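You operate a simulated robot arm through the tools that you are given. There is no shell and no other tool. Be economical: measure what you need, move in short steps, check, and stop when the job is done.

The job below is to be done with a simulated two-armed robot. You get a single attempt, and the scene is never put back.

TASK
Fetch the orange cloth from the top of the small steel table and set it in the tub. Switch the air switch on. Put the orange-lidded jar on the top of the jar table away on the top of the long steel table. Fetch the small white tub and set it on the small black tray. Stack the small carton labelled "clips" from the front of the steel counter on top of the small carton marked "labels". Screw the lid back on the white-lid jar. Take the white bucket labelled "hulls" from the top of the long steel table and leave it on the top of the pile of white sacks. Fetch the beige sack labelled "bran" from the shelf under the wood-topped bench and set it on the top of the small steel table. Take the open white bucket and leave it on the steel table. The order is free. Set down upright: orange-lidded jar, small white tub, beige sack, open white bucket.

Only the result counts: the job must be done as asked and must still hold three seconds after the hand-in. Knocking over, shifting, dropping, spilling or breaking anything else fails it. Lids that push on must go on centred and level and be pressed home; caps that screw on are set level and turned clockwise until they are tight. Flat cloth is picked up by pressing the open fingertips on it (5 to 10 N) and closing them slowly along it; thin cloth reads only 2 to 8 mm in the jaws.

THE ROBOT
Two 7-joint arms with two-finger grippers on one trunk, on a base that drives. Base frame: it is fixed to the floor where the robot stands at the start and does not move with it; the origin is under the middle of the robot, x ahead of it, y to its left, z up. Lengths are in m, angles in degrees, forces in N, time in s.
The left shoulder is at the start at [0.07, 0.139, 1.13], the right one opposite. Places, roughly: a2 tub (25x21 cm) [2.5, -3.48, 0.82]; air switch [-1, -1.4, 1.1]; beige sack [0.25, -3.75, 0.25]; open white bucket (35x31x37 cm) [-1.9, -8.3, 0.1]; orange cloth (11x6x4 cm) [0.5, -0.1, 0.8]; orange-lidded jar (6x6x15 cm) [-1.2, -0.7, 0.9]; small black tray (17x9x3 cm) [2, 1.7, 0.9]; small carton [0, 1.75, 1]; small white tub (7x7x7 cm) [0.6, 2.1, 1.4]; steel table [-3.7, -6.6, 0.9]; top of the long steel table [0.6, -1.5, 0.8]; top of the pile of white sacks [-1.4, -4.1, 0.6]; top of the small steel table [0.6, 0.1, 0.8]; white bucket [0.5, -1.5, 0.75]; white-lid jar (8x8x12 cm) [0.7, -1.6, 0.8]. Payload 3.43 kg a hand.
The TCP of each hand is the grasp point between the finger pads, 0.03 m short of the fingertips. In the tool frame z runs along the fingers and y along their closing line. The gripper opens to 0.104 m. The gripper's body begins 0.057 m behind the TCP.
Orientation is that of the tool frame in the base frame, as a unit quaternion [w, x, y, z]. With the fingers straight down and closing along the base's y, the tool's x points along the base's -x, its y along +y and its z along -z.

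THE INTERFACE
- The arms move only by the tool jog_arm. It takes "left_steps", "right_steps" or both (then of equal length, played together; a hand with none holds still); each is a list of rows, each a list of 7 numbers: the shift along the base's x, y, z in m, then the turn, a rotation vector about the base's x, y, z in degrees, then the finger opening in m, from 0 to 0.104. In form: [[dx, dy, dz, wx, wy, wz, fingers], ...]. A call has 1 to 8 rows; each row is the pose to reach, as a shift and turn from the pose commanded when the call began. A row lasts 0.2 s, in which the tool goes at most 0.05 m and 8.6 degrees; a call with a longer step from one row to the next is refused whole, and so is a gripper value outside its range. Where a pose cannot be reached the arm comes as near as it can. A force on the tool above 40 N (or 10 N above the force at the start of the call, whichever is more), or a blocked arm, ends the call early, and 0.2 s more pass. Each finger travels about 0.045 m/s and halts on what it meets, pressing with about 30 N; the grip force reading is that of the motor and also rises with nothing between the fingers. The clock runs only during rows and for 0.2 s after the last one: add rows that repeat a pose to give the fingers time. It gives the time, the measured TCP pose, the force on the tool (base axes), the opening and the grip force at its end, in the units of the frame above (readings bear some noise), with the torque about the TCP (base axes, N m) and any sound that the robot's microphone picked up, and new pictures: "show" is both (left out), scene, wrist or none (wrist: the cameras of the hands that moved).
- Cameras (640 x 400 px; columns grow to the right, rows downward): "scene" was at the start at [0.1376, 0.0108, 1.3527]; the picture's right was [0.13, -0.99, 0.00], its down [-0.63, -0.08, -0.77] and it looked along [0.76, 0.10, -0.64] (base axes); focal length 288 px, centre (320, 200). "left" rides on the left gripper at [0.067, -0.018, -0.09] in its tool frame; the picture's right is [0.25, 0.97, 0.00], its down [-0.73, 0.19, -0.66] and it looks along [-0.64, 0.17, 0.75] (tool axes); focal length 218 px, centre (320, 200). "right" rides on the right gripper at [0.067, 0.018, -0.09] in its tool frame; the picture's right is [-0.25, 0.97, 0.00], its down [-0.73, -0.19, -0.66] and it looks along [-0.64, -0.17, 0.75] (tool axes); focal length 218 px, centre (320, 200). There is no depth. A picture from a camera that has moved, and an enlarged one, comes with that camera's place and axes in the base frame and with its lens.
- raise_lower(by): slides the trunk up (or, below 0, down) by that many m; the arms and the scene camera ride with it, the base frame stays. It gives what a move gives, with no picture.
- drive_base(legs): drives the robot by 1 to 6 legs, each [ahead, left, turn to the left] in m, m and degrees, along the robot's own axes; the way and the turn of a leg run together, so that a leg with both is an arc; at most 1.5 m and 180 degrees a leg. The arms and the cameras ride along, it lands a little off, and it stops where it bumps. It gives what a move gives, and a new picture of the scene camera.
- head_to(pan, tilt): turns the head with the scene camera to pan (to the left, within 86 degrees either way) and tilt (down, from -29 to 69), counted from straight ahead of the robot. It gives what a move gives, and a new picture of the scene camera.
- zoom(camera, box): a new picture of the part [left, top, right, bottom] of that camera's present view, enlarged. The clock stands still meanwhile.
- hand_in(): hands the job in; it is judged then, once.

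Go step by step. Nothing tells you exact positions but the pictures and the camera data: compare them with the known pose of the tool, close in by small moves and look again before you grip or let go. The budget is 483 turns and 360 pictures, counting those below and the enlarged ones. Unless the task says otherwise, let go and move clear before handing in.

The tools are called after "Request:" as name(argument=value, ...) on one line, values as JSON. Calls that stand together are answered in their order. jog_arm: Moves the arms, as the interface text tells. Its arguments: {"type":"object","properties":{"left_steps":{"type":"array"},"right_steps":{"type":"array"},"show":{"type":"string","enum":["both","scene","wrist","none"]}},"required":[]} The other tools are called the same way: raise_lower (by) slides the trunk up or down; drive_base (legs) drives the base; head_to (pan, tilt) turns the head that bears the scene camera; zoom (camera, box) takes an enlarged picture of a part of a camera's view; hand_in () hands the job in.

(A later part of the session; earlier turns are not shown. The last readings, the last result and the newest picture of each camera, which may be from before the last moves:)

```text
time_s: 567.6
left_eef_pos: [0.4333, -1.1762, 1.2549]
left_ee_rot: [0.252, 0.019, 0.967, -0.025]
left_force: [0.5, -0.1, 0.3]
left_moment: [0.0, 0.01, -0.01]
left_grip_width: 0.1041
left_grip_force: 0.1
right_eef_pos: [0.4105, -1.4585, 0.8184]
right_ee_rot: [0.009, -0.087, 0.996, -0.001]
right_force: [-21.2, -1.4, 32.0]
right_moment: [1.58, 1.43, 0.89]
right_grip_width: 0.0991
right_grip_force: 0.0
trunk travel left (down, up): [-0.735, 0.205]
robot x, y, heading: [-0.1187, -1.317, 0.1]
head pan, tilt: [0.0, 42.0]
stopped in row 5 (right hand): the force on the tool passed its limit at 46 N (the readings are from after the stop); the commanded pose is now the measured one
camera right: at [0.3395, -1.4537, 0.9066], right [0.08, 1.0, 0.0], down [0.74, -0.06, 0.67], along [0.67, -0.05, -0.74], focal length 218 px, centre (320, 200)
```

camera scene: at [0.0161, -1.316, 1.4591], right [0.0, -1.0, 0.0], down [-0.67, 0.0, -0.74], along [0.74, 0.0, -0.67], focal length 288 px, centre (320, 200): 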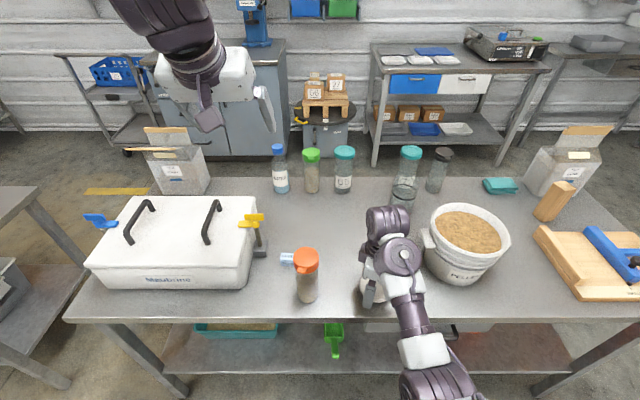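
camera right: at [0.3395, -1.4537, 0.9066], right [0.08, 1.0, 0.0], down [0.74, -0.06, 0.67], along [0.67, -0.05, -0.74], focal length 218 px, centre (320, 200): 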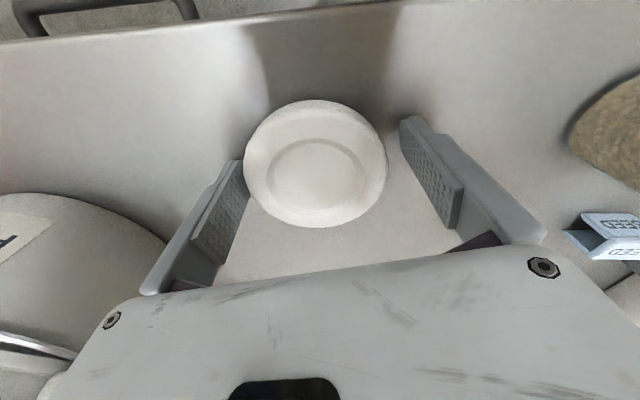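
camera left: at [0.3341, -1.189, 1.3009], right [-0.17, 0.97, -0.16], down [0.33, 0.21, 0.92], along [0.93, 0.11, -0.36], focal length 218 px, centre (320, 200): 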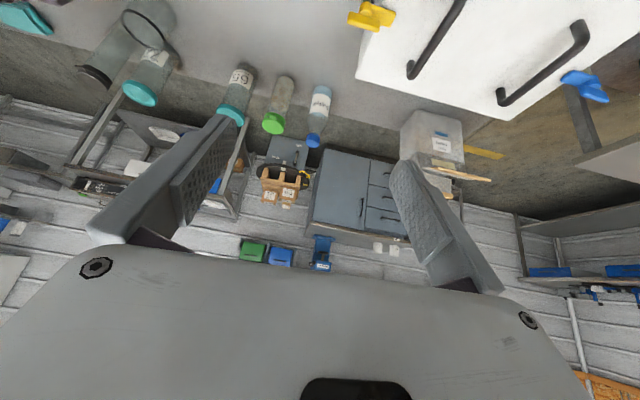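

That was simply the table (z≈0.788), so the fingers are already at lid level. I lift 3 mm and close on the lid.

Request:
jog_arm(right_steps=[[-0.003, -0.002, 0.003, 0, 0, 0, 0.104], [-0.004, -0.002, 0.003, 0, 0, 0, 0.095], [-0.004, -0.002, 0.003, 0, 0, 0, 0.085], [-0.004, -0.002, 0.003, 0, 0, 0, 0.075], [-0.004, -0.002, 0.003, 0, 0, 0, 0.065], [-0.004, -0.002, 0.003, 0, 0, 0, 0.065]], show="wrist")

```text
time_s: 569.0
left_eef_pos: [0.4375, -1.1769, 1.2531]
left_ee_rot: [0.25, 0.019, 0.968, -0.026]
left_force: [0.3, -0.3, -0.2]
left_moment: [-0.02, 0.01, 0.02]
left_grip_width: 0.1041
left_grip_force: 0.1
right_eef_pos: [0.4102, -1.4638, 0.8173]
right_ee_rot: [0.008, -0.085, 0.996, 0.0]
right_force: [0.3, -0.2, 0.6]
right_moment: [-0.01, -0.02, -0.01]
right_grip_width: 0.0838
right_grip_force: 30.6
trunk travel left (down, up): [-0.735, 0.205]
robot x, y, heading: [-0.1194, -1.313, -0.0]
head pan, tilt: [0.0, 42.0]
camera right: at [0.3394, -1.4563, 0.9052], right [0.09, 1.0, 0.0], down [0.74, -0.06, 0.67], along [0.67, -0.06, -0.74], focal length 218 px, centre (320, 200)
```

right: 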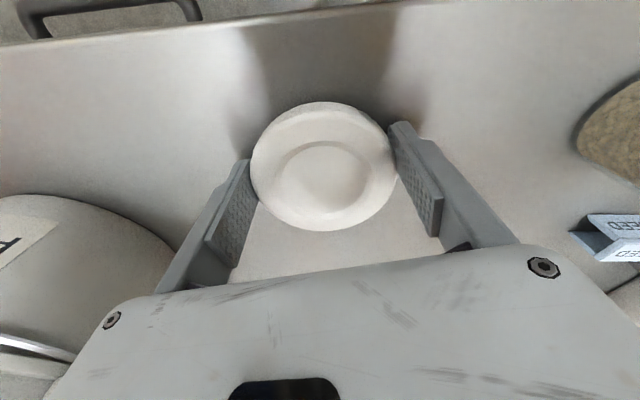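

The lid is gripped at 84 mm. I lift it clear and look.

Request:
jog_arm(right_steps=[[0, 0, 0.03, 0, 0, 0, 0.065], [0.01, -0.01, 0.07, 0, 0, 0, 0.065], [0.03, -0.02, 0.11, 0, 0, 0, 0.065], [0.06, -0.03, 0.14, 0, 0, 0, 0.065], [0.09, -0.04, 0.18, 0, 0, 0, 0.065], [0.11, -0.06, 0.22, 0, 0, 0, 0.065], [0.13, -0.08, 0.26, 0, 0, 0, 0.065]], show="both")

```text
refused: row 5 steps farther than a row can; nothing moved
```

Request:
jog_arm(right_steps=[[0, 0, 0.03, 0, 0, 0, 0.065], [0.01, -0.01, 0.065, 0, 0, 0, 0.065], [0.03, -0.02, 0.1, 0, 0, 0, 0.065], [0.055, -0.03, 0.13, 0, 0, 0, 0.065], [0.08, -0.04, 0.165, 0, 0, 0, 0.065], [0.1, -0.06, 0.2, 0, 0, 0, 0.065], [0.12, -0.08, 0.235, 0, 0, 0, 0.065]], show="both")

```text
time_s: 570.6
left_eef_pos: [0.4389, -1.1753, 1.2528]
left_ee_rot: [0.25, 0.019, 0.968, -0.026]
left_force: [0.4, 0.1, 0.2]
left_moment: [-0.01, 0.05, 0.02]
left_grip_width: 0.1042
left_grip_force: 0.0
right_eef_pos: [0.5378, -1.4974, 0.9592]
right_ee_rot: [0.007, -0.085, 0.996, 0.0]
right_force: [-1.2, 0.8, 0.6]
right_moment: [-0.04, 0.02, -0.01]
right_grip_width: 0.0837
right_grip_force: 29.9
right hand out of reach, approached as far as the arm can: row 1, 2, 3, 4, 5, 6, 7
trunk travel left (down, up): [-0.735, 0.205]
robot x, y, heading: [-0.1193, -1.3168, -0.1]
head pan, tilt: [0.0, 42.0]
camera scene: at [0.0166, -1.3144, 1.4588], right [0.0, -1.0, 0.0], down [-0.67, 0.0, -0.74], along [0.74, 0.0, -0.67], focal length 288 px, centre (320, 200)
camera right: at [0.4685, -1.4909, 1.0478], right [0.09, 1.0, 0.0], down [0.74, -0.06, 0.67], along [0.67, -0.06, -0.74], focal length 218 px, centre (320, 200)
```

scene: 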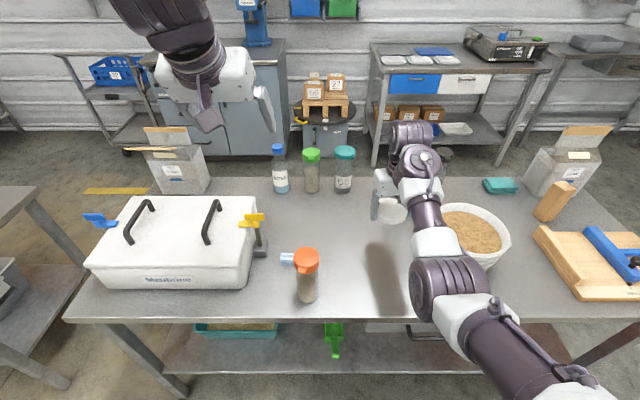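
right: 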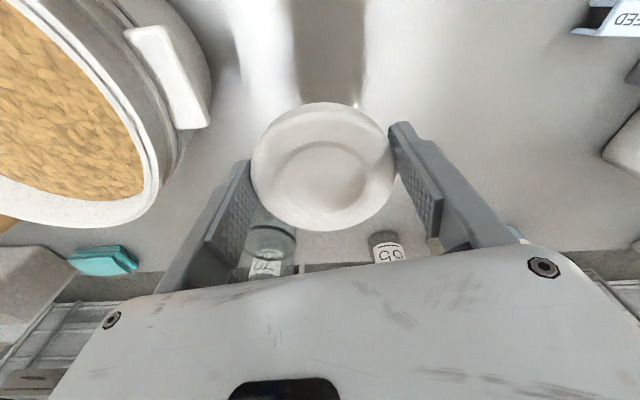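

The lid is held and level. I raise the trunk and move nearer, so the left hand can go in low for the glass jar beneath the right hand.

Request:
raise_lower(by=0.15)

Request:
drive_base(legs=[[0.1, -0.13, 0]])

Request:
jog_arm(left_steps=[[0, 0, -0.03, 0, -6, 0, 0.104], [0, 0, -0.07, 0, -12, 0, 0.104], [0, 0, -0.11, 0, -18, 0, 0.104], [0, 0, -0.15, 0, -24, 0, 0.104], [0, 0, -0.19, 0, -30, 0, 0.104], [0, 0, -0.23, 0, -36, 0, 0.104], [0, 0, -0.27, 0, -41, 0, 0.104], [0, 0, -0.31, 0, -46, 0, 0.104]], show="both")

```text
time_s: 572.4
left_eef_pos: [0.4382, -1.177, 1.4045]
left_ee_rot: [0.251, 0.019, 0.968, -0.025]
left_force: [-0.7, -0.7, 0.3]
left_moment: [-0.01, 0.02, 0.02]
left_grip_width: 0.1041
left_grip_force: 0.0
right_eef_pos: [0.539, -1.4984, 1.1104]
right_ee_rot: [0.008, -0.085, 0.996, 0.0]
right_force: [-0.1, -0.1, -0.7]
right_moment: [0.0, 0.04, -0.02]
right_grip_width: 0.0838
right_grip_force: 30.1
trunk travel left (down, up): [-0.885, 0.055]
robot x, y, heading: [-0.1216, -1.3156, -0.1]
head pan, tilt: [0.0, 42.0]
```

```text
time_s: 573.8
left_eef_pos: [0.5359, -1.3025, 1.4042]
left_ee_rot: [0.251, 0.018, 0.967, -0.025]
left_force: [-0.2, 0.3, 0.0]
left_moment: [-0.05, -0.02, -0.02]
left_grip_width: 0.1041
left_grip_force: 0.0
right_eef_pos: [0.6357, -1.6244, 1.1109]
right_ee_rot: [0.009, -0.086, 0.996, -0.002]
right_force: [0.5, -0.6, 0.5]
right_moment: [-0.02, -0.02, -0.01]
right_grip_width: 0.0837
right_grip_force: 30.1
trunk travel left (down, up): [-0.885, 0.055]
robot x, y, heading: [-0.0216, -1.4452, 0.2]
head pan, tilt: [0.0, 42.0]
camera scene: at [0.1131, -1.4408, 1.6094], right [0.0, -1.0, 0.0], down [-0.67, 0.0, -0.74], along [0.74, 0.0, -0.67], focal length 288 px, centre (320, 200)
```

scene: 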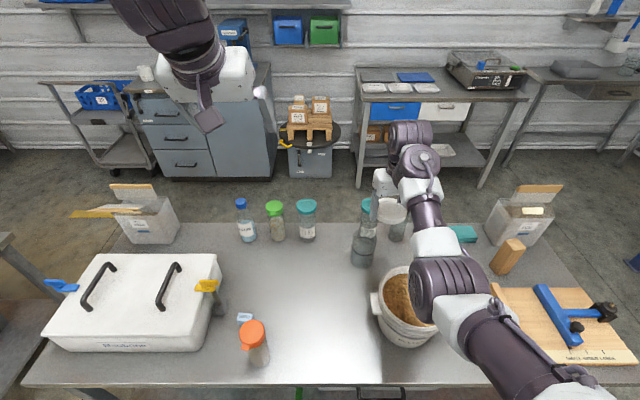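

```text
time_s: 575.6
left_eef_pos: [0.5361, -1.316, 1.0993]
left_ee_rot: [0.609, 0.025, 0.792, -0.013]
left_force: [-0.5, -0.3, -0.4]
left_moment: [-0.01, -0.03, -0.05]
left_grip_width: 0.1039
left_grip_force: 0.1
left hand out of reach, approached as far as the arm can: row 3, 4, 5, 6, 8
right_eef_pos: [0.6402, -1.6267, 1.109]
right_ee_rot: [0.008, -0.085, 0.996, 0.0]
right_force: [0.4, 0.5, 0.4]
right_moment: [0.01, 0.01, 0.0]
right_grip_width: 0.0836
right_grip_force: 30.6
trunk travel left (down, up): [-0.885, 0.055]
robot x, y, heading: [-0.0205, -1.4409, 0.1]
head pan, tilt: [0.0, 42.0]
camera scene: at [0.1183, -1.4446, 1.609], right [0.0, -1.0, 0.0], down [-0.67, 0.0, -0.74], along [0.74, 0.0, -0.67], focal length 288 px, centre (320, 200)
camera left: at [0.4317, -1.3299, 1.0578], right [-0.01, 0.97, -0.24], down [-0.44, 0.21, 0.88], along [0.9, 0.11, 0.42], focal length 218 px, centre (320, 200)
```

scene: 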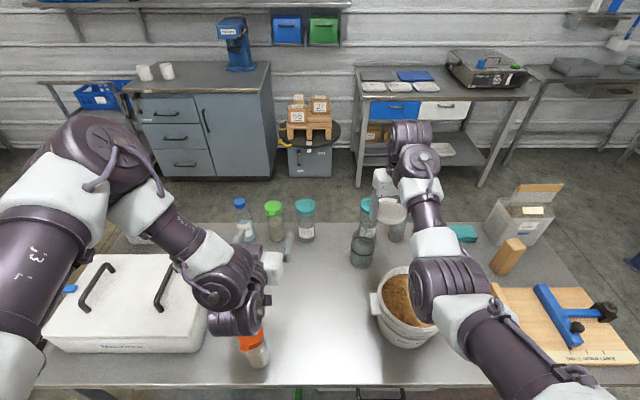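
left: 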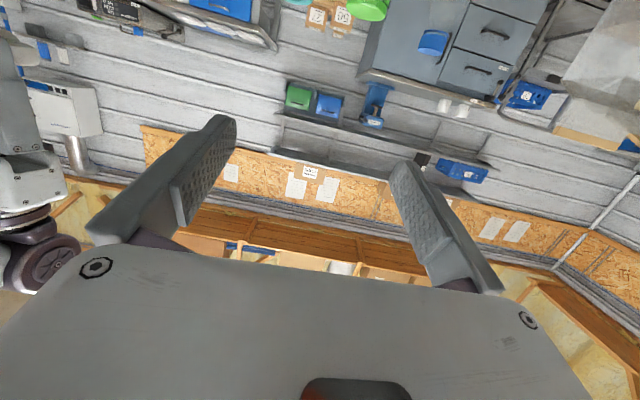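

Request:
drive_base(legs=[[0, -0.07, 0]])

Request:
jog_arm(left_steps=[[-0.01, -0.03, 0, 0, 0, -5, 0.104], [-0.02, -0.06, 0, 0, 0, -10, 0.104], [-0.03, -0.09, 0, 0, 0, -15, 0.104], [-0.03, -0.12, 0, 0, 0, -20, 0.104], [-0.03, -0.12, -0.045, 0, 0, -20, 0.104], [-0.03, -0.12, -0.09, 0, 0, -20, 0.104], [-0.03, -0.12, -0.135, 0, 0, -20, 0.104], [-0.03, -0.12, -0.18, 0, 0, -20, 0.104]], show="both")

```text
time_s: 576.6
left_eef_pos: [0.5339, -1.3792, 1.0995]
left_ee_rot: [0.608, 0.025, 0.794, -0.015]
left_force: [-0.2, 1.0, -0.2]
left_moment: [0.0, 0.0, -0.07]
left_grip_width: 0.104
left_grip_force: 0.0
right_eef_pos: [0.6372, -1.6884, 1.1121]
right_ee_rot: [0.009, -0.086, 0.996, -0.002]
right_force: [0.6, 0.3, 1.0]
right_moment: [-0.07, -0.02, -0.01]
right_grip_width: 0.0838
right_grip_force: 30.4
trunk travel left (down, up): [-0.885, 0.055]
robot x, y, heading: [-0.0211, -1.5123, 0.0]
head pan, tilt: [0.0, 42.0]
camera scene: at [0.115, -1.5044, 1.6091], right [0.0, -1.0, 0.01], down [-0.67, 0.0, -0.74], along [0.74, 0.0, -0.67], focal length 288 px, centre (320, 200)
```

scene: 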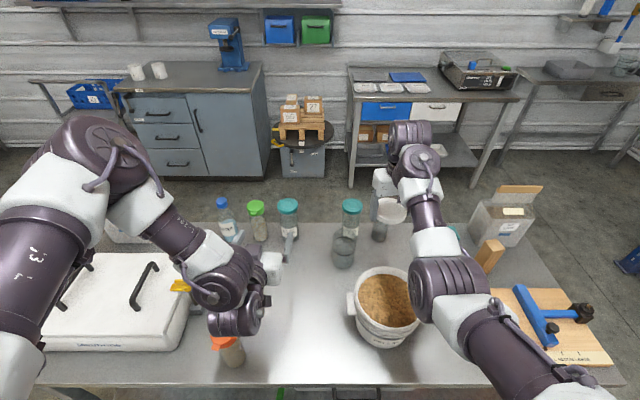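

```text
time_s: 578.4
left_eef_pos: [0.4446, -1.5633, 1.0163]
left_ee_rot: [0.596, 0.158, 0.781, -0.105]
left_force: [-0.1, 0.4, 0.2]
left_moment: [0.01, 0.04, -0.01]
left_grip_width: 0.1042
left_grip_force: 0.0
left hand out of reach, approached as far as the arm can: row 1, 2, 3, 4, 5, 6, 7, 8
right_eef_pos: [0.6386, -1.6936, 1.11]
right_ee_rot: [0.008, -0.087, 0.996, 0.0]
right_force: [1.1, -0.3, -0.5]
right_moment: [0.03, -0.01, 0.01]
right_grip_width: 0.0836
right_grip_force: 30.1
trunk travel left (down, up): [-0.885, 0.055]
robot x, y, heading: [-0.0194, -1.5104, 0.1]
head pan, tilt: [0.0, 42.0]
camera scene: at [0.1157, -1.5121, 1.6091], right [0.0, -1.0, 0.0], down [-0.67, 0.0, -0.74], along [0.74, 0.0, -0.67], focal length 288 px, centre (320, 200)
camera left: at [0.3422, -1.5414, 0.9756], right [0.3, 0.93, -0.22], down [-0.34, 0.32, 0.88], along [0.89, -0.19, 0.41], focal length 218 px, centre (320, 200)
```

scene: 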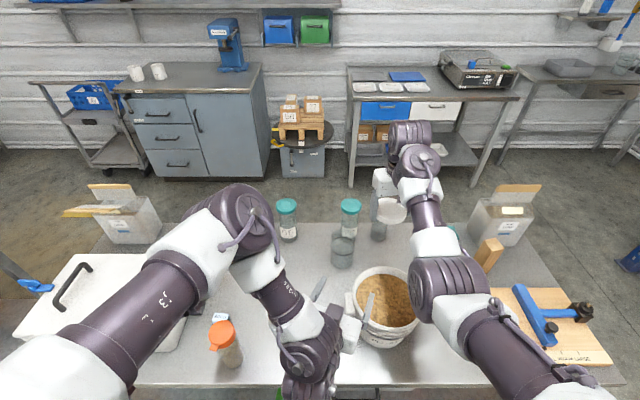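
left: 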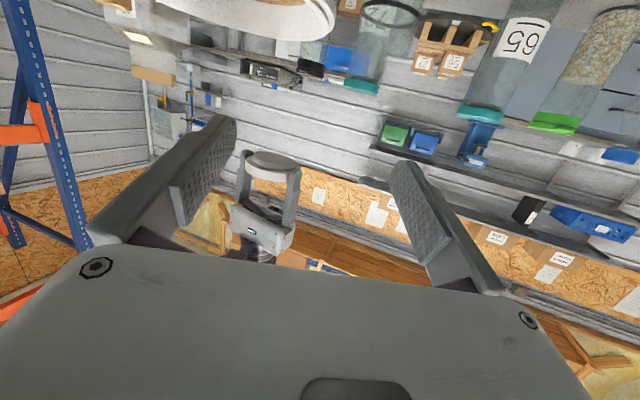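

The left arm folds too tightly with that posture. I lift it again, use the 50° tilt that worked before, and step the base back.

Request:
jog_arm(left_steps=[[0, 0.02, 0.03, 0, 5, 0, 0.104], [0.01, 0.04, 0.06, 0, 10, 0, 0.104], [0.02, 0.06, 0.09, 0, 15, 0, 0.104], [0.03, 0.08, 0.11, 0, 20, 0, 0.104], [0.05, 0.1, 0.11, 0, 25, 0, 0.104], [0.07, 0.12, 0.11, 0, 25, 0, 0.104]], show="none")

Request:
drive_base(legs=[[-0.05, -0.1, 0]])

```text
time_s: 579.8
left_eef_pos: [0.5153, -1.4454, 1.1263]
left_ee_rot: [0.413, 0.133, 0.888, -0.15]
left_force: [0.6, 0.4, 0.2]
left_moment: [-0.01, -0.02, -0.01]
left_grip_width: 0.1042
left_grip_force: 0.0
left hand out of reach, approached as far as the arm can: row 3
right_eef_pos: [0.6383, -1.6947, 1.1102]
right_ee_rot: [0.009, -0.086, 0.996, 0.0]
right_force: [-0.1, 0.7, 1.0]
right_moment: [0.03, -0.01, 0.01]
right_grip_width: 0.084
right_grip_force: 30.0
trunk travel left (down, up): [-0.885, 0.055]
robot x, y, heading: [-0.0223, -1.5123, -0.1]
head pan, tilt: [0.0, 42.0]
```

```text
time_s: 581.0
left_eef_pos: [0.4656, -1.5418, 1.1245]
left_ee_rot: [0.413, 0.132, 0.889, -0.15]
left_force: [0.5, 0.3, 0.8]
left_moment: [-0.05, 0.0, 0.01]
left_grip_width: 0.1039
left_grip_force: 0.0
right_eef_pos: [0.5892, -1.7896, 1.1093]
right_ee_rot: [0.009, -0.087, 0.996, -0.001]
right_force: [0.3, -0.1, -0.2]
right_moment: [-0.02, 0.01, 0.05]
right_grip_width: 0.0837
right_grip_force: 29.4
trunk travel left (down, up): [-0.885, 0.055]
robot x, y, heading: [-0.0724, -1.6116, 0.2]
head pan, tilt: [0.0, 42.0]
camera scene: at [0.0679, -1.6091, 1.6089], right [0.0, -1.0, 0.0], down [-0.67, 0.0, -0.74], along [0.74, 0.0, -0.67], focal length 288 px, centre (320, 200)
```

scene: 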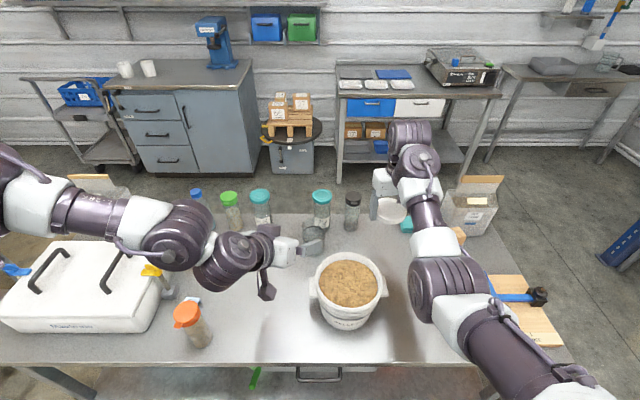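

Request:
jog_arm(left_steps=[[0.027, 0, -0.034, 0, 0, 0, 0.104], [0.054, 0, -0.068, 0, 0, 0, 0.104], [0.081, 0, -0.102, 0, 0, 0, 0.104], [0.108, 0, -0.136, 0, 0, 0, 0.104], [0.135, 0, -0.17, 0, 0, 0, 0.104], [0.158, 0, -0.2, 0, 0, 0, 0.104]], show="both")

```text
time_s: 582.4
left_eef_pos: [0.6221, -1.5429, 0.9233]
left_ee_rot: [0.415, 0.133, 0.888, -0.148]
left_force: [0.0, -0.3, 0.6]
left_moment: [-0.02, -0.02, -0.01]
left_grip_width: 0.1039
left_grip_force: 0.0
right_eef_pos: [0.5891, -1.7943, 1.1098]
right_ee_rot: [0.008, -0.086, 0.996, 0.001]
right_force: [1.4, -0.6, -0.2]
right_moment: [-0.02, 0.03, -0.03]
right_grip_width: 0.0836
right_grip_force: 29.5
trunk travel left (down, up): [-0.885, 0.055]
robot x, y, heading: [-0.068, -1.6157, 0.0]
head pan, tilt: [0.0, 42.0]
camera scene: at [0.0668, -1.6145, 1.6091], right [0.0, -1.0, 0.0], down [-0.67, 0.0, -0.74], along [0.74, 0.0, -0.67], focal length 288 px, centre (320, 200)
camera left: at [0.513, -1.5199, 0.9304], right [0.19, 0.92, -0.35], down [0.07, 0.34, 0.94], along [0.98, -0.2, 0.0], focal length 218 px, centre (320, 200)
```

scene: 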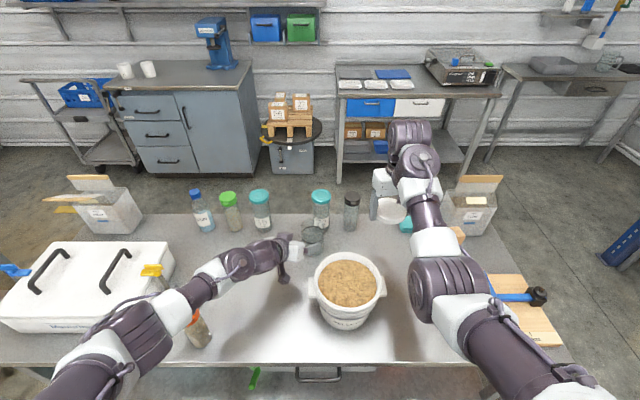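
left: 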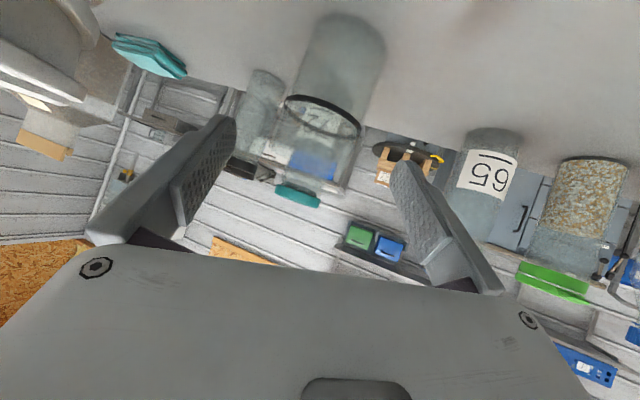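

The glass jar is lined up between the fingers, about [0.709, -1.586]. I slide in along the tool axis and grip.

Request:
jog_arm(left_steps=[[0.022, -0.011, -0.019, 0, 0, 0, 0.104], [0.044, -0.022, -0.038, 0, 0, 0, 0.104], [0.066, -0.033, -0.058, 0, 0, 0, 0.104], [0.086, -0.043, -0.076, 0, 0, 0, 0.104]], show="both")

```text
time_s: 583.4
left_eef_pos: [0.6633, -1.5695, 0.8855]
left_ee_rot: [0.415, 0.134, 0.887, -0.15]
left_force: [0.7, 0.0, -0.2]
left_moment: [-0.04, -0.03, 0.0]
left_grip_width: 0.1041
left_grip_force: 0.2
left hand out of reach, approached as far as the arm can: row 2, 3, 4
right_eef_pos: [0.5891, -1.7928, 1.1111]
right_ee_rot: [0.009, -0.087, 0.996, -0.001]
right_force: [0.8, -0.2, -0.6]
right_moment: [-0.03, -0.02, 0.02]
right_grip_width: 0.0837
right_grip_force: 29.8
trunk travel left (down, up): [-0.885, 0.055]
robot x, y, heading: [-0.0714, -1.6137, 0.0]
head pan, tilt: [0.0, 42.0]
camera scene: at [0.0658, -1.611, 1.6091], right [0.0, -1.0, 0.0], down [-0.67, 0.0, -0.74], along [0.74, 0.0, -0.67], focal length 288 px, centre (320, 200)
camera left: at [0.5532, -1.5466, 0.8919], right [0.19, 0.92, -0.35], down [0.06, 0.34, 0.94], along [0.98, -0.2, 0.01], focal length 218 px, centre (320, 200)
```

scene: 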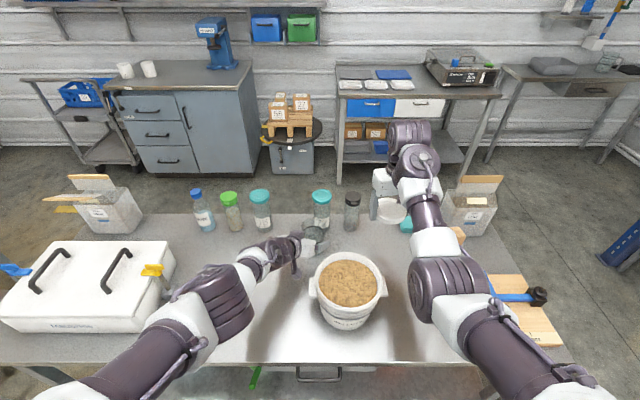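
left: 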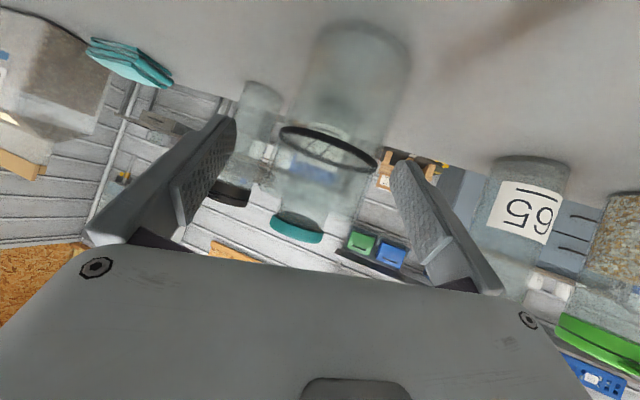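

I'm 5 cm short, so I move the base forward diagonally by that amount.

Request:
drive_base(legs=[[0.045, -0.017, 0]])

Request:
jog_arm(left_steps=[[0, 0, -0.012, 0, 0, 0, 0.104], [0, 0, -0.025, 0, 0, 0, 0.104], [0, 0, -0.035, 0, 0, 0, 0.104]], show="wrist")

```text
time_s: 584.3
left_eef_pos: [0.7024, -1.5862, 0.8911]
left_ee_rot: [0.417, 0.133, 0.887, -0.15]
left_force: [-0.4, 0.6, 0.7]
left_moment: [0.01, 0.01, -0.01]
left_grip_width: 0.1038
left_grip_force: 0.1
right_eef_pos: [0.6268, -1.8072, 1.1156]
right_ee_rot: [0.012, -0.089, 0.996, -0.002]
right_force: [0.0, 0.5, 0.5]
right_moment: [-0.05, -0.04, 0.0]
right_grip_width: 0.0836
right_grip_force: 29.6
trunk travel left (down, up): [-0.885, 0.055]
robot x, y, heading: [-0.0271, -1.634, 0.1]
head pan, tilt: [0.0, 42.0]
camera scene: at [0.1002, -1.6258, 1.6101], right [0.0, -1.0, 0.0], down [-0.66, 0.0, -0.75], along [0.75, 0.0, -0.66], focal length 288 px, centre (320, 200)
```

scene: 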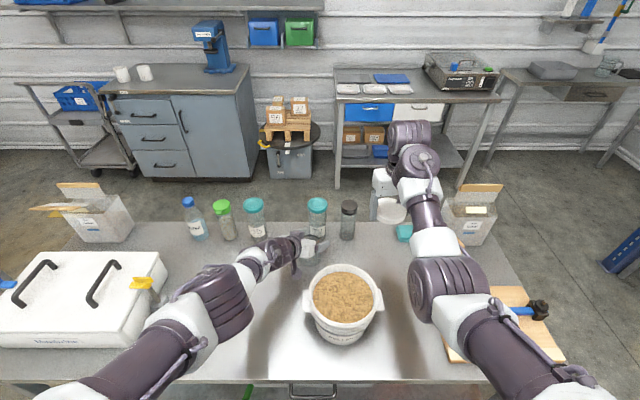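

```text
time_s: 585.1
left_eef_pos: [0.6971, -1.5867, 0.8682]
left_ee_rot: [0.413, 0.133, 0.888, -0.149]
left_force: [0.5, -0.4, -0.5]
left_moment: [-0.01, -0.01, 0.02]
left_grip_width: 0.104
left_grip_force: 0.0
left hand out of reach, approached as far as the arm can: row 1, 2, 3
right_eef_pos: [0.6347, -1.8082, 1.1088]
right_ee_rot: [0.007, -0.088, 0.996, 0.0]
right_force: [0.1, 0.6, -0.3]
right_moment: [-0.01, 0.01, 0.02]
right_grip_width: 0.0836
right_grip_force: 30.3
trunk travel left (down, up): [-0.885, 0.055]
robot x, y, heading: [-0.0287, -1.6297, -0.1]
head pan, tilt: [0.0, 42.0]
camera left: at [0.5878, -1.5617, 0.875], right [0.19, 0.92, -0.35], down [0.07, 0.34, 0.94], along [0.98, -0.2, 0.0], focal length 218 px, centre (320, 200)
```

left: 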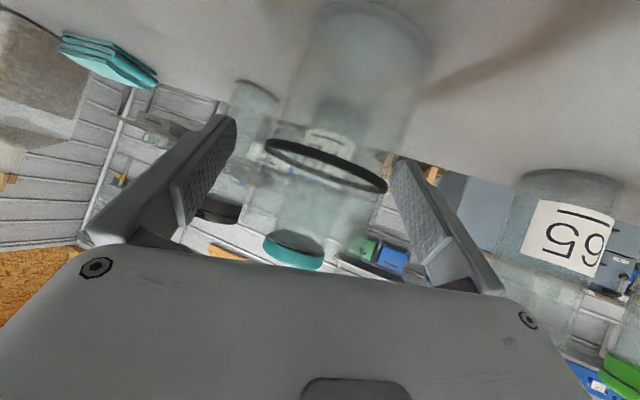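

Request:
jog_arm(left_steps=[[0, 0, 0.04, 0, 0, 0, 0.104], [0, 0, 0.08, 0, 0, 0, 0.104], [0, 0, 0.11, 0, 0, 0, 0.104]], show="none")

Request:
raise_lower(by=-0.12)

Request:
jog_arm(left_steps=[[0.012, -0.004, 0, 0, 0, 0, 0.104], [0.024, -0.008, -0.004, 0, 0, 0, 0.104], [0.033, -0.012, -0.01, 0, 0, 0, 0.104]], show="both")

```text
time_s: 585.9
left_eef_pos: [0.6973, -1.5854, 0.9797]
left_ee_rot: [0.414, 0.133, 0.888, -0.148]
left_force: [-0.5, 0.3, -0.3]
left_moment: [-0.01, 0.01, 0.01]
left_grip_width: 0.1037
left_grip_force: 0.1
right_eef_pos: [0.6333, -1.8108, 1.1113]
right_ee_rot: [0.009, -0.087, 0.996, 0.0]
right_force: [0.3, 0.7, 0.0]
right_moment: [0.03, 0.01, 0.01]
right_grip_width: 0.0837
right_grip_force: 29.6
trunk travel left (down, up): [-0.885, 0.055]
robot x, y, heading: [-0.0244, -1.6248, -0.1]
head pan, tilt: [0.0, 42.0]
```

```text
time_s: 587.4
left_eef_pos: [0.697, -1.5857, 0.8595]
left_ee_rot: [0.414, 0.132, 0.888, -0.149]
left_force: [0.5, 0.7, -0.1]
left_moment: [-0.02, -0.05, -0.03]
left_grip_width: 0.104
left_grip_force: 0.0
right_eef_pos: [0.6327, -1.8093, 0.9903]
right_ee_rot: [0.009, -0.088, 0.996, 0.0]
right_force: [-1.3, 0.3, -0.5]
right_moment: [-0.01, -0.01, -0.03]
right_grip_width: 0.0838
right_grip_force: 30.1
trunk travel left (down, up): [-0.765, 0.175]
robot x, y, heading: [-0.0289, -1.6316, -0.1]
head pan, tilt: [0.0, 42.0]
```

```text
time_s: 588.2
left_eef_pos: [0.729, -1.596, 0.8506]
left_ee_rot: [0.415, 0.132, 0.888, -0.149]
left_force: [-0.4, -1.1, 1.9]
left_moment: [0.0, -0.01, 0.0]
left_grip_width: 0.1039
left_grip_force: 0.1
right_eef_pos: [0.6325, -1.8096, 0.991]
right_ee_rot: [0.008, -0.088, 0.996, 0.0]
right_force: [0.5, 0.2, 0.1]
right_moment: [0.0, -0.02, -0.02]
right_grip_width: 0.0837
right_grip_force: 29.7
trunk travel left (down, up): [-0.765, 0.175]
robot x, y, heading: [-0.0251, -1.6299, 0.2]
head pan, tilt: [0.0, 42.0]
camera scene: at [0.1096, -1.6295, 1.4892], right [0.0, -1.0, 0.0], down [-0.67, 0.0, -0.74], along [0.74, 0.0, -0.67], focal length 288 px, centre (320, 200)
camera left: at [0.6194, -1.5725, 0.8567], right [0.19, 0.92, -0.35], down [0.06, 0.34, 0.94], along [0.98, -0.2, 0.01], focal length 218 px, centre (320, 200)
```

scene: 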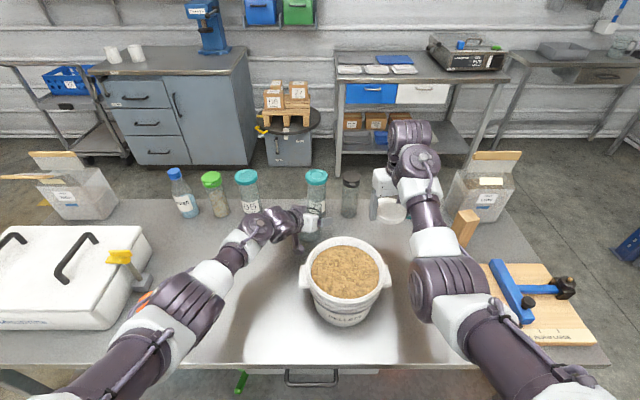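
left: 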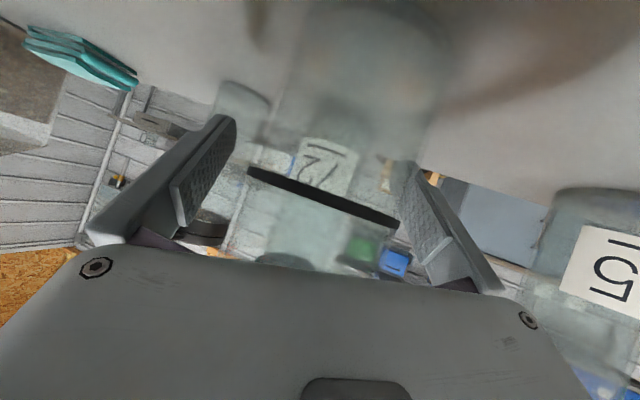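

The jar's ring is centred at the grasp point. I close the fingers slowly.

Request:
jog_arm(left_steps=[[0, 0, 0, 0, 0, 0, 0.095], [0, 0, 0, 0, 0, 0, 0.085], [0, 0, 0, 0, 0, 0, 0.075], [0, 0, 0, 0, 0, 0, 0.065], [0, 0, 0, 0, 0, 0, 0.06]], show="wrist")

Request:
zoom(camera="scene", box=[60, 160, 420, 380])

```text
time_s: 589.4
left_eef_pos: [0.7292, -1.5968, 0.8514]
left_ee_rot: [0.414, 0.133, 0.888, -0.15]
left_force: [0.4, -0.6, 1.6]
left_moment: [0.11, -0.08, -0.01]
left_grip_width: 0.0817
left_grip_force: 30.4
right_eef_pos: [0.6333, -1.808, 0.9917]
right_ee_rot: [0.009, -0.088, 0.996, 0.0]
right_force: [1.1, 0.8, -0.1]
right_moment: [-0.02, 0.02, 0.0]
right_grip_width: 0.0835
right_grip_force: 30.2
trunk travel left (down, up): [-0.765, 0.175]
robot x, y, heading: [-0.0255, -1.6313, -0.1]
head pan, tilt: [0.0, 42.0]
camera left: at [0.6194, -1.5723, 0.8564], right [0.19, 0.92, -0.35], down [0.06, 0.34, 0.94], along [0.98, -0.2, 0.01], focal length 218 px, centre (320, 200)
```

left: 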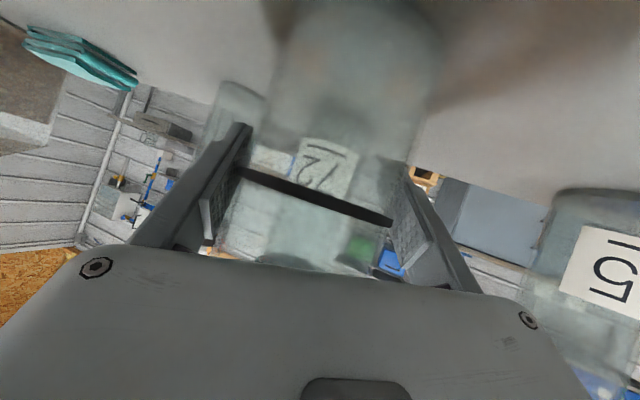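

```text
1.78 times, centred on (240, 270) of scene
camera zoom: at [0.11, -1.629, 1.4891], right [0.0, -1.0, 0.0], down [-0.67, 0.0, -0.74], along [0.74, 0.0, -0.67], focal length 513 px, centre (462, 76)
```

zoom: 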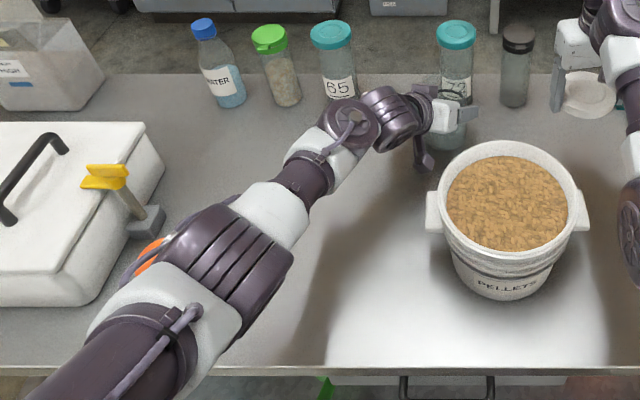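

The jar is held at 82 mm. I lift it with the trunk, then draw it toward me in the air.

Request:
raise_lower(by=0.12)

Request:
jog_arm(left_steps=[[-0.025, 0.012, 0.005, 0, 0, 0, 0.06], [-0.05, 0.025, 0.01, 0, 0, 0, 0.06], [-0.075, 0.038, 0.01, 0, 0, 0, 0.06], [-0.1, 0.05, 0.01, 0, 0, 0, 0.06], [-0.125, 0.063, 0.01, 0, 0, 0, 0.06]], show="both")

```text
time_s: 590.9
left_eef_pos: [0.7288, -1.5954, 0.9699]
left_ee_rot: [0.414, 0.132, 0.888, -0.149]
left_force: [-0.2, -0.6, -1.5]
left_moment: [-0.01, 0.03, -0.01]
left_grip_width: 0.078
left_grip_force: 30.5
right_eef_pos: [0.6349, -1.8082, 1.1101]
right_ee_rot: [0.009, -0.089, 0.996, 0.0]
right_force: [-0.3, -0.1, 0.3]
right_moment: [0.01, 0.02, -0.02]
right_grip_width: 0.0832
right_grip_force: 30.1
trunk travel left (down, up): [-0.885, 0.055]
robot x, y, heading: [-0.0266, -1.6285, 0.2]
head pan, tilt: [0.0, 42.0]
```

```text
time_s: 592.1
left_eef_pos: [0.604, -1.5328, 0.9821]
left_ee_rot: [0.415, 0.132, 0.888, -0.149]
left_force: [0.0, 0.2, -0.9]
left_moment: [-0.01, -0.01, 0.01]
left_grip_width: 0.0782
left_grip_force: 30.1
right_eef_pos: [0.6314, -1.8078, 1.1102]
right_ee_rot: [0.008, -0.088, 0.996, -0.002]
right_force: [0.0, -0.5, 0.8]
right_moment: [0.01, -0.01, 0.03]
right_grip_width: 0.0836
right_grip_force: 29.8
trunk travel left (down, up): [-0.885, 0.055]
robot x, y, heading: [-0.0264, -1.6273, 0.2]
head pan, tilt: [0.0, 42.0]
camera scene: at [0.1086, -1.628, 1.6093], right [0.0, -1.0, 0.0], down [-0.67, 0.0, -0.74], along [0.74, 0.0, -0.67], focal length 288 px, centre (320, 200)
camera left: at [0.4929, -1.5085, 0.9874], right [0.19, 0.92, -0.35], down [0.06, 0.34, 0.94], along [0.98, -0.2, 0.01], focal length 218 px, centre (320, 200)
```

scene: 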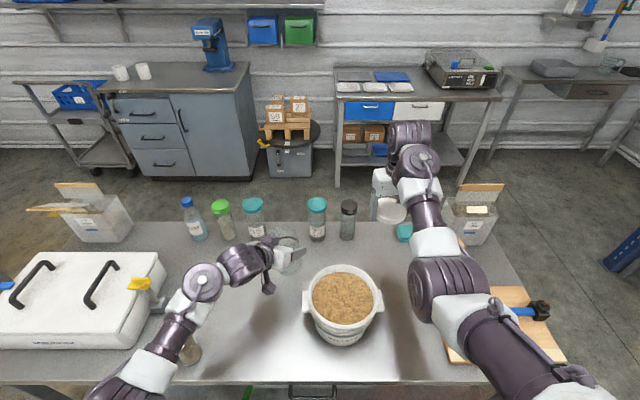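
left: 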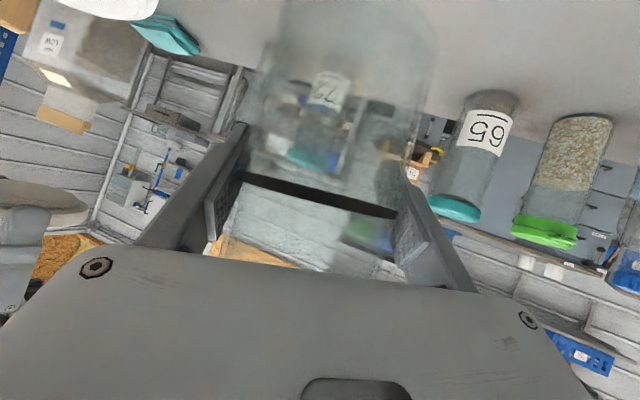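

The jar is in hand and upright. I shift the base north and bring the jar to a clear spot near [0.60, -1.46], within both hands' reach.

Request:
drive_base(legs=[[0, 0.19, 0]])

Request:
jog_arm(left_steps=[[0, -0.03, 0, 0, 0, 0, 0.06], [0, -0.06, 0, 0, 0, 0, 0.06], [0, -0.09, -0.01, 0, 0, 0, 0.06], [0, -0.12, -0.03, 0, 0, 0, 0.06], [0, -0.12, -0.07, 0, 0, 0, 0.06], [0, -0.12, -0.1, 0, 0, 0, 0.06]], show="both")

```text
time_s: 593.7
left_eef_pos: [0.6032, -1.3483, 0.9808]
left_ee_rot: [0.413, 0.135, 0.888, -0.149]
left_force: [-0.3, 1.0, -0.9]
left_moment: [0.02, 0.03, 0.03]
left_grip_width: 0.0777
left_grip_force: 29.8
right_eef_pos: [0.6318, -1.6245, 1.1106]
right_ee_rot: [0.009, -0.086, 0.996, 0.0]
right_force: [-0.6, 0.1, 0.6]
right_moment: [0.03, 0.02, -0.01]
right_grip_width: 0.0836
right_grip_force: 30.0
trunk travel left (down, up): [-0.885, 0.055]
robot x, y, heading: [-0.0242, -1.4399, 0.1]
head pan, tilt: [0.0, 42.0]
camera scene: at [0.1104, -1.4443, 1.609], right [0.0, -1.0, 0.0], down [-0.67, 0.0, -0.74], along [0.74, 0.0, -0.67], focal length 288 px, centre (320, 200)
```

scene: 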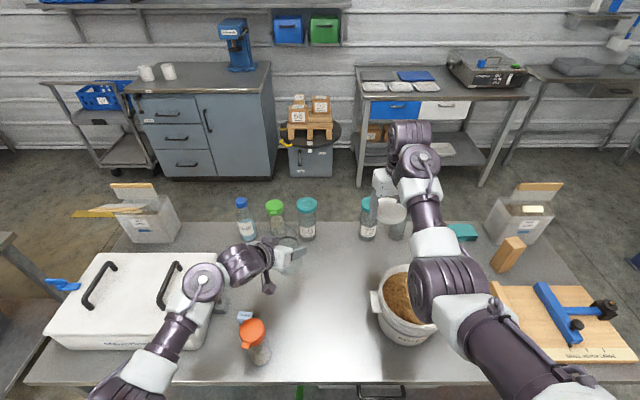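

```text
time_s: 595.1
left_eef_pos: [0.6048, -1.4669, 0.8815]
left_ee_rot: [0.415, 0.134, 0.887, -0.15]
left_force: [-0.1, 0.0, -2.7]
left_moment: [-0.03, 0.0, -0.01]
left_grip_width: 0.0776
left_grip_force: 30.5
right_eef_pos: [0.6334, -1.621, 1.1089]
right_ee_rot: [0.008, -0.086, 0.996, 0.0]
right_force: [0.2, -0.8, -0.6]
right_moment: [0.02, -0.01, 0.0]
right_grip_width: 0.0837
right_grip_force: 30.3
trunk travel left (down, up): [-0.885, 0.055]
robot x, y, heading: [-0.0287, -1.4396, -0.1]
head pan, tilt: [0.0, 42.0]
camera scene: at [0.1107, -1.4401, 1.6091], right [0.0, -1.0, 0.0], down [-0.67, 0.0, -0.74], along [0.74, 0.0, -0.67], focal length 288 px, centre (320, 200)
camera left: at [0.4946, -1.4426, 0.8863], right [0.19, 0.92, -0.35], down [0.07, 0.34, 0.94], along [0.98, -0.2, 0.01], focal length 218 px, centre (320, 200)
```

scene: 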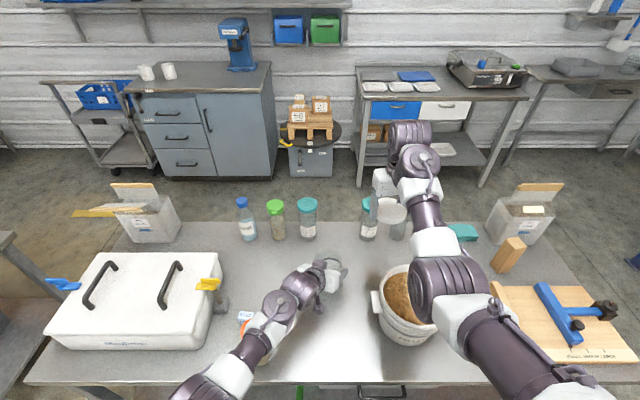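
left: 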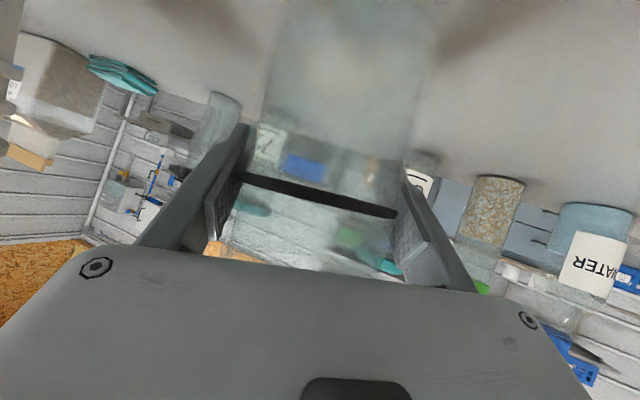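

Request:
jog_arm(left_steps=[[0, 0, -0.01, 0, 0, 0, 0.06], [0, 0, -0.018, 0, 0, 0, 0.06], [0, 0, -0.024, 0, 0, 0, 0.06], [0, 0, -0.03, 0, 0, 0, 0.06]], show="none")

Request:
zoom(camera="scene", box=[200, 200, 440, 370])

```text
time_s: 596.1
left_eef_pos: [0.6053, -1.4674, 0.8544]
left_ee_rot: [0.418, 0.133, 0.886, -0.15]
left_force: [-0.1, 1.4, 12.2]
left_moment: [0.46, -0.16, 0.03]
left_grip_width: 0.0775
left_grip_force: 29.9
right_eef_pos: [0.631, -1.6209, 1.1119]
right_ee_rot: [0.01, -0.086, 0.996, 0.0]
right_force: [0.9, -0.1, 0.1]
right_moment: [0.03, -0.04, -0.01]
right_grip_width: 0.0837
right_grip_force: 29.8
trunk travel left (down, up): [-0.885, 0.055]
robot x, y, heading: [-0.0275, -1.442, 0.0]
head pan, tilt: [0.0, 42.0]
```

```text
2.35 times, centred on (320, 285) of scene
camera zoom: at [0.1078, -1.4407, 1.6095], right [0.0, -1.0, 0.0], down [-0.67, 0.0, -0.74], along [0.74, 0.0, -0.67], focal length 679 px, centre (320, 0)
```

zoom: 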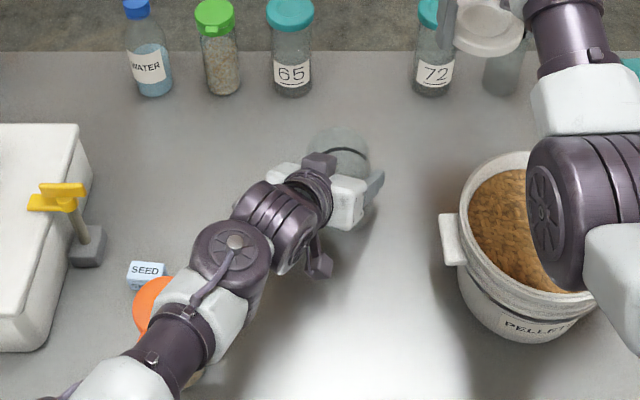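

The jar stands on the table near [0.603, -1.466]. The left hand would crowd the lid, so I release it and withdraw; I'll press and turn the lid from above.

Request:
jog_arm(left_steps=[[0, 0, 0.002, 0, 0, 0, 0.085], [0, 0, 0.002, 0, 0, 0, 0.095], [0, 0, 0.002, 0, 0, 0, 0.104], [0, 0, 0.002, 0, 0, 0, 0.104], [-0.02, 0.011, 0.02, 0, 0, 0, 0.104], [-0.045, 0.024, 0.045, 0, 0, 0, 0.104], [-0.07, 0.038, 0.075, 0, 0, 0, 0.104], [-0.08, 0.05, 0.115, 0, 0, 0, 0.104]], show="none")

Request:
jog_arm(left_steps=[[0, 0.03, 0.03, 0, 0, 0, 0.104], [0, 0.06, 0.06, 0, 0, 0, 0.104], [0, 0.09, 0.09, 0, 0, 0, 0.104], [0, 0.12, 0.12, 0, 0, 0, 0.104], [0, 0.15, 0.15, 0, 0, 0, 0.104], [0, 0.18, 0.17, 0, 0, 0, 0.104]], show="scene")

```text
time_s: 597.9
left_eef_pos: [0.5229, -1.4161, 0.9671]
left_ee_rot: [0.414, 0.133, 0.888, -0.15]
left_force: [0.4, -0.3, -0.1]
left_moment: [0.03, -0.02, -0.01]
left_grip_width: 0.1038
left_grip_force: 0.1
right_eef_pos: [0.6323, -1.6214, 1.1115]
right_ee_rot: [0.008, -0.086, 0.996, 0.0]
right_force: [0.2, 0.4, 0.3]
right_moment: [0.04, 0.0, -0.02]
right_grip_width: 0.0839
right_grip_force: 29.8
trunk travel left (down, up): [-0.885, 0.055]
robot x, y, heading: [-0.0284, -1.4399, 0.2]
head pan, tilt: [0.0, 42.0]
```

```text
time_s: 599.3
left_eef_pos: [0.5252, -1.2353, 1.1368]
left_ee_rot: [0.413, 0.133, 0.888, -0.15]
left_force: [-0.6, -1.2, -0.2]
left_moment: [0.0, 0.02, -0.02]
left_grip_width: 0.1042
left_grip_force: 0.1
right_eef_pos: [0.6324, -1.6199, 1.1114]
right_ee_rot: [0.008, -0.086, 0.996, -0.001]
right_force: [0.2, -0.5, -0.4]
right_moment: [-0.02, -0.04, 0.02]
right_grip_width: 0.0839
right_grip_force: 30.2
trunk travel left (down, up): [-0.885, 0.055]
robot x, y, heading: [-0.0238, -1.4425, 0.1]
head pan, tilt: [0.0, 42.0]
camera scene: at [0.1095, -1.4393, 1.6091], right [0.0, -1.0, 0.0], down [-0.67, 0.0, -0.74], along [0.74, 0.0, -0.67], focal length 288 px, centre (320, 200)
```

scene: 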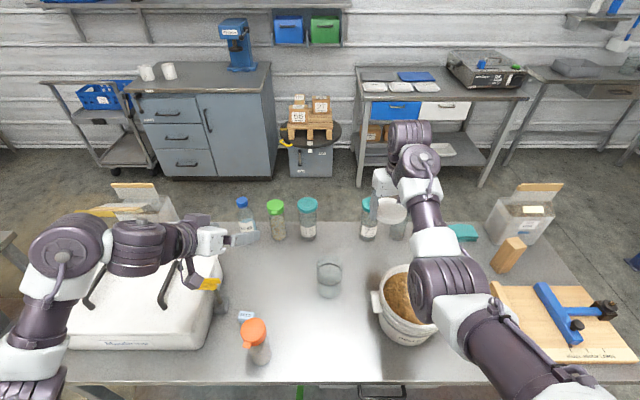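

Request:
zoom(camera="scene", box=[280, 220, 380, 320])

```text
4.00 times, centred on (330, 270) of scene
camera zoom: at [0.1095, -1.4393, 1.6091], right [0.0, -1.0, 0.0], down [-0.67, 0.0, -0.74], along [0.74, 0.0, -0.67], focal length 1154 px, centre (280, -80)
```

zoom: 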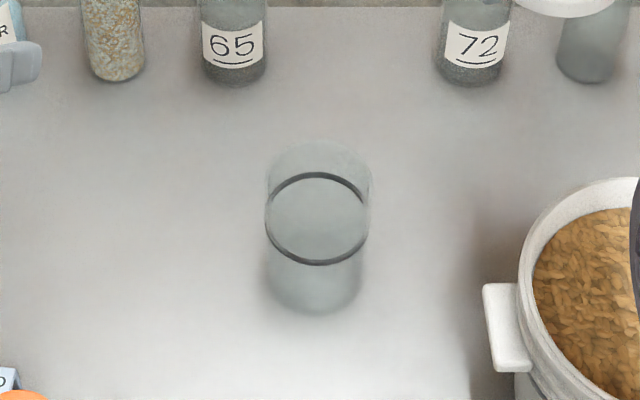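

The jar is centred at about [0.602, -1.4685] with its rim at z≈0.90. I bring the lid over it.

Request:
jog_arm(right_steps=[[-0.007, 0.037, -0.01, 0, 0, 0, 0.065], [-0.014, 0.074, -0.02, 0, 0, 0, 0.065], [-0.021, 0.111, -0.04, 0, 0, 0, 0.065], [-0.027, 0.149, -0.06, 0, 0, 0, 0.065], [-0.027, 0.149, -0.1, 0, 0, 0, 0.065], [-0.027, 0.149, -0.135, 0, 0, 0, 0.065], [-0.027, 0.149, -0.155, 0, 0, 0, 0.065]], show="both")

```text
time_s: 600.9
left_eef_pos: [0.5244, -1.2364, 1.1364]
left_ee_rot: [0.414, 0.134, 0.888, -0.151]
left_force: [-0.4, 0.0, 0.7]
left_moment: [0.03, 0.0, 0.02]
left_grip_width: 0.1041
left_grip_force: 0.0
right_eef_pos: [0.6062, -1.4712, 0.9562]
right_ee_rot: [0.008, -0.086, 0.996, 0.0]
right_force: [0.6, 0.6, -0.2]
right_moment: [-0.04, 0.03, -0.01]
right_grip_width: 0.0836
right_grip_force: 29.7
trunk travel left (down, up): [-0.885, 0.055]
robot x, y, heading: [-0.0253, -1.4397, -0.2]
head pan, tilt: [0.0, 42.0]
camera scene: at [0.11, -1.4397, 1.6091], right [0.0, -1.0, 0.0], down [-0.67, 0.0, -0.74], along [0.74, 0.0, -0.67], focal length 288 px, centre (320, 200)
camera right: at [0.5352, -1.465, 1.044], right [0.08, 1.0, 0.0], down [0.74, -0.06, 0.67], along [0.67, -0.05, -0.74], focal length 218 px, centre (320, 200)
```

scene: 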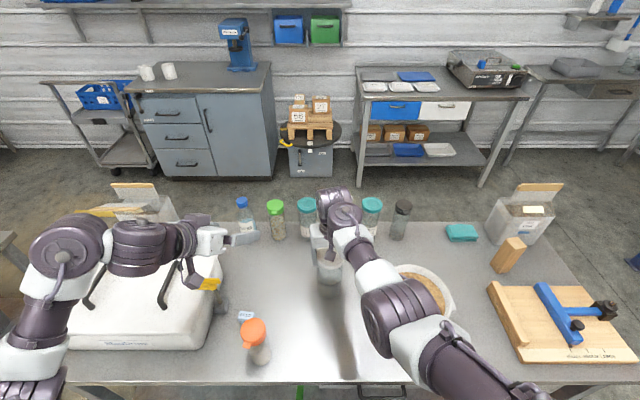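
right: 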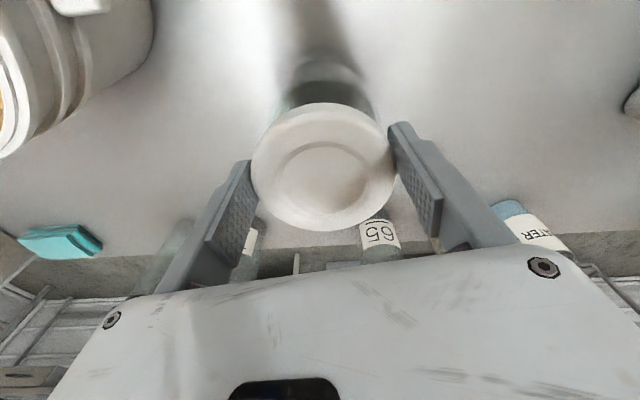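

Request:
zoom(camera="scene", box=[280, 190, 400, 310])

```text
3.33 times, centred on (340, 250) of scene
camera zoom: at [0.11, -1.4397, 1.6091], right [0.0, -1.0, 0.0], down [-0.67, 0.0, -0.74], along [0.74, 0.0, -0.67], focal length 962 px, centre (253, 33)
```

zoom: 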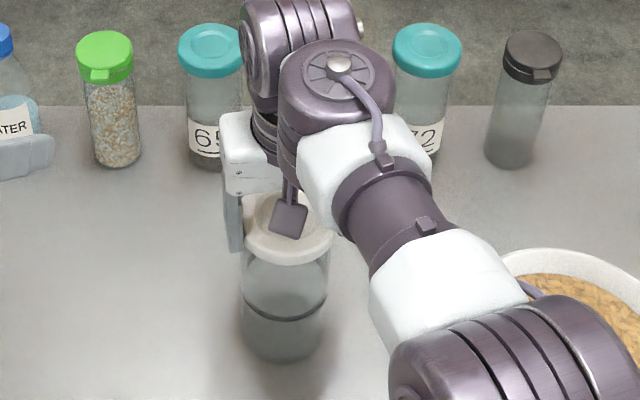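

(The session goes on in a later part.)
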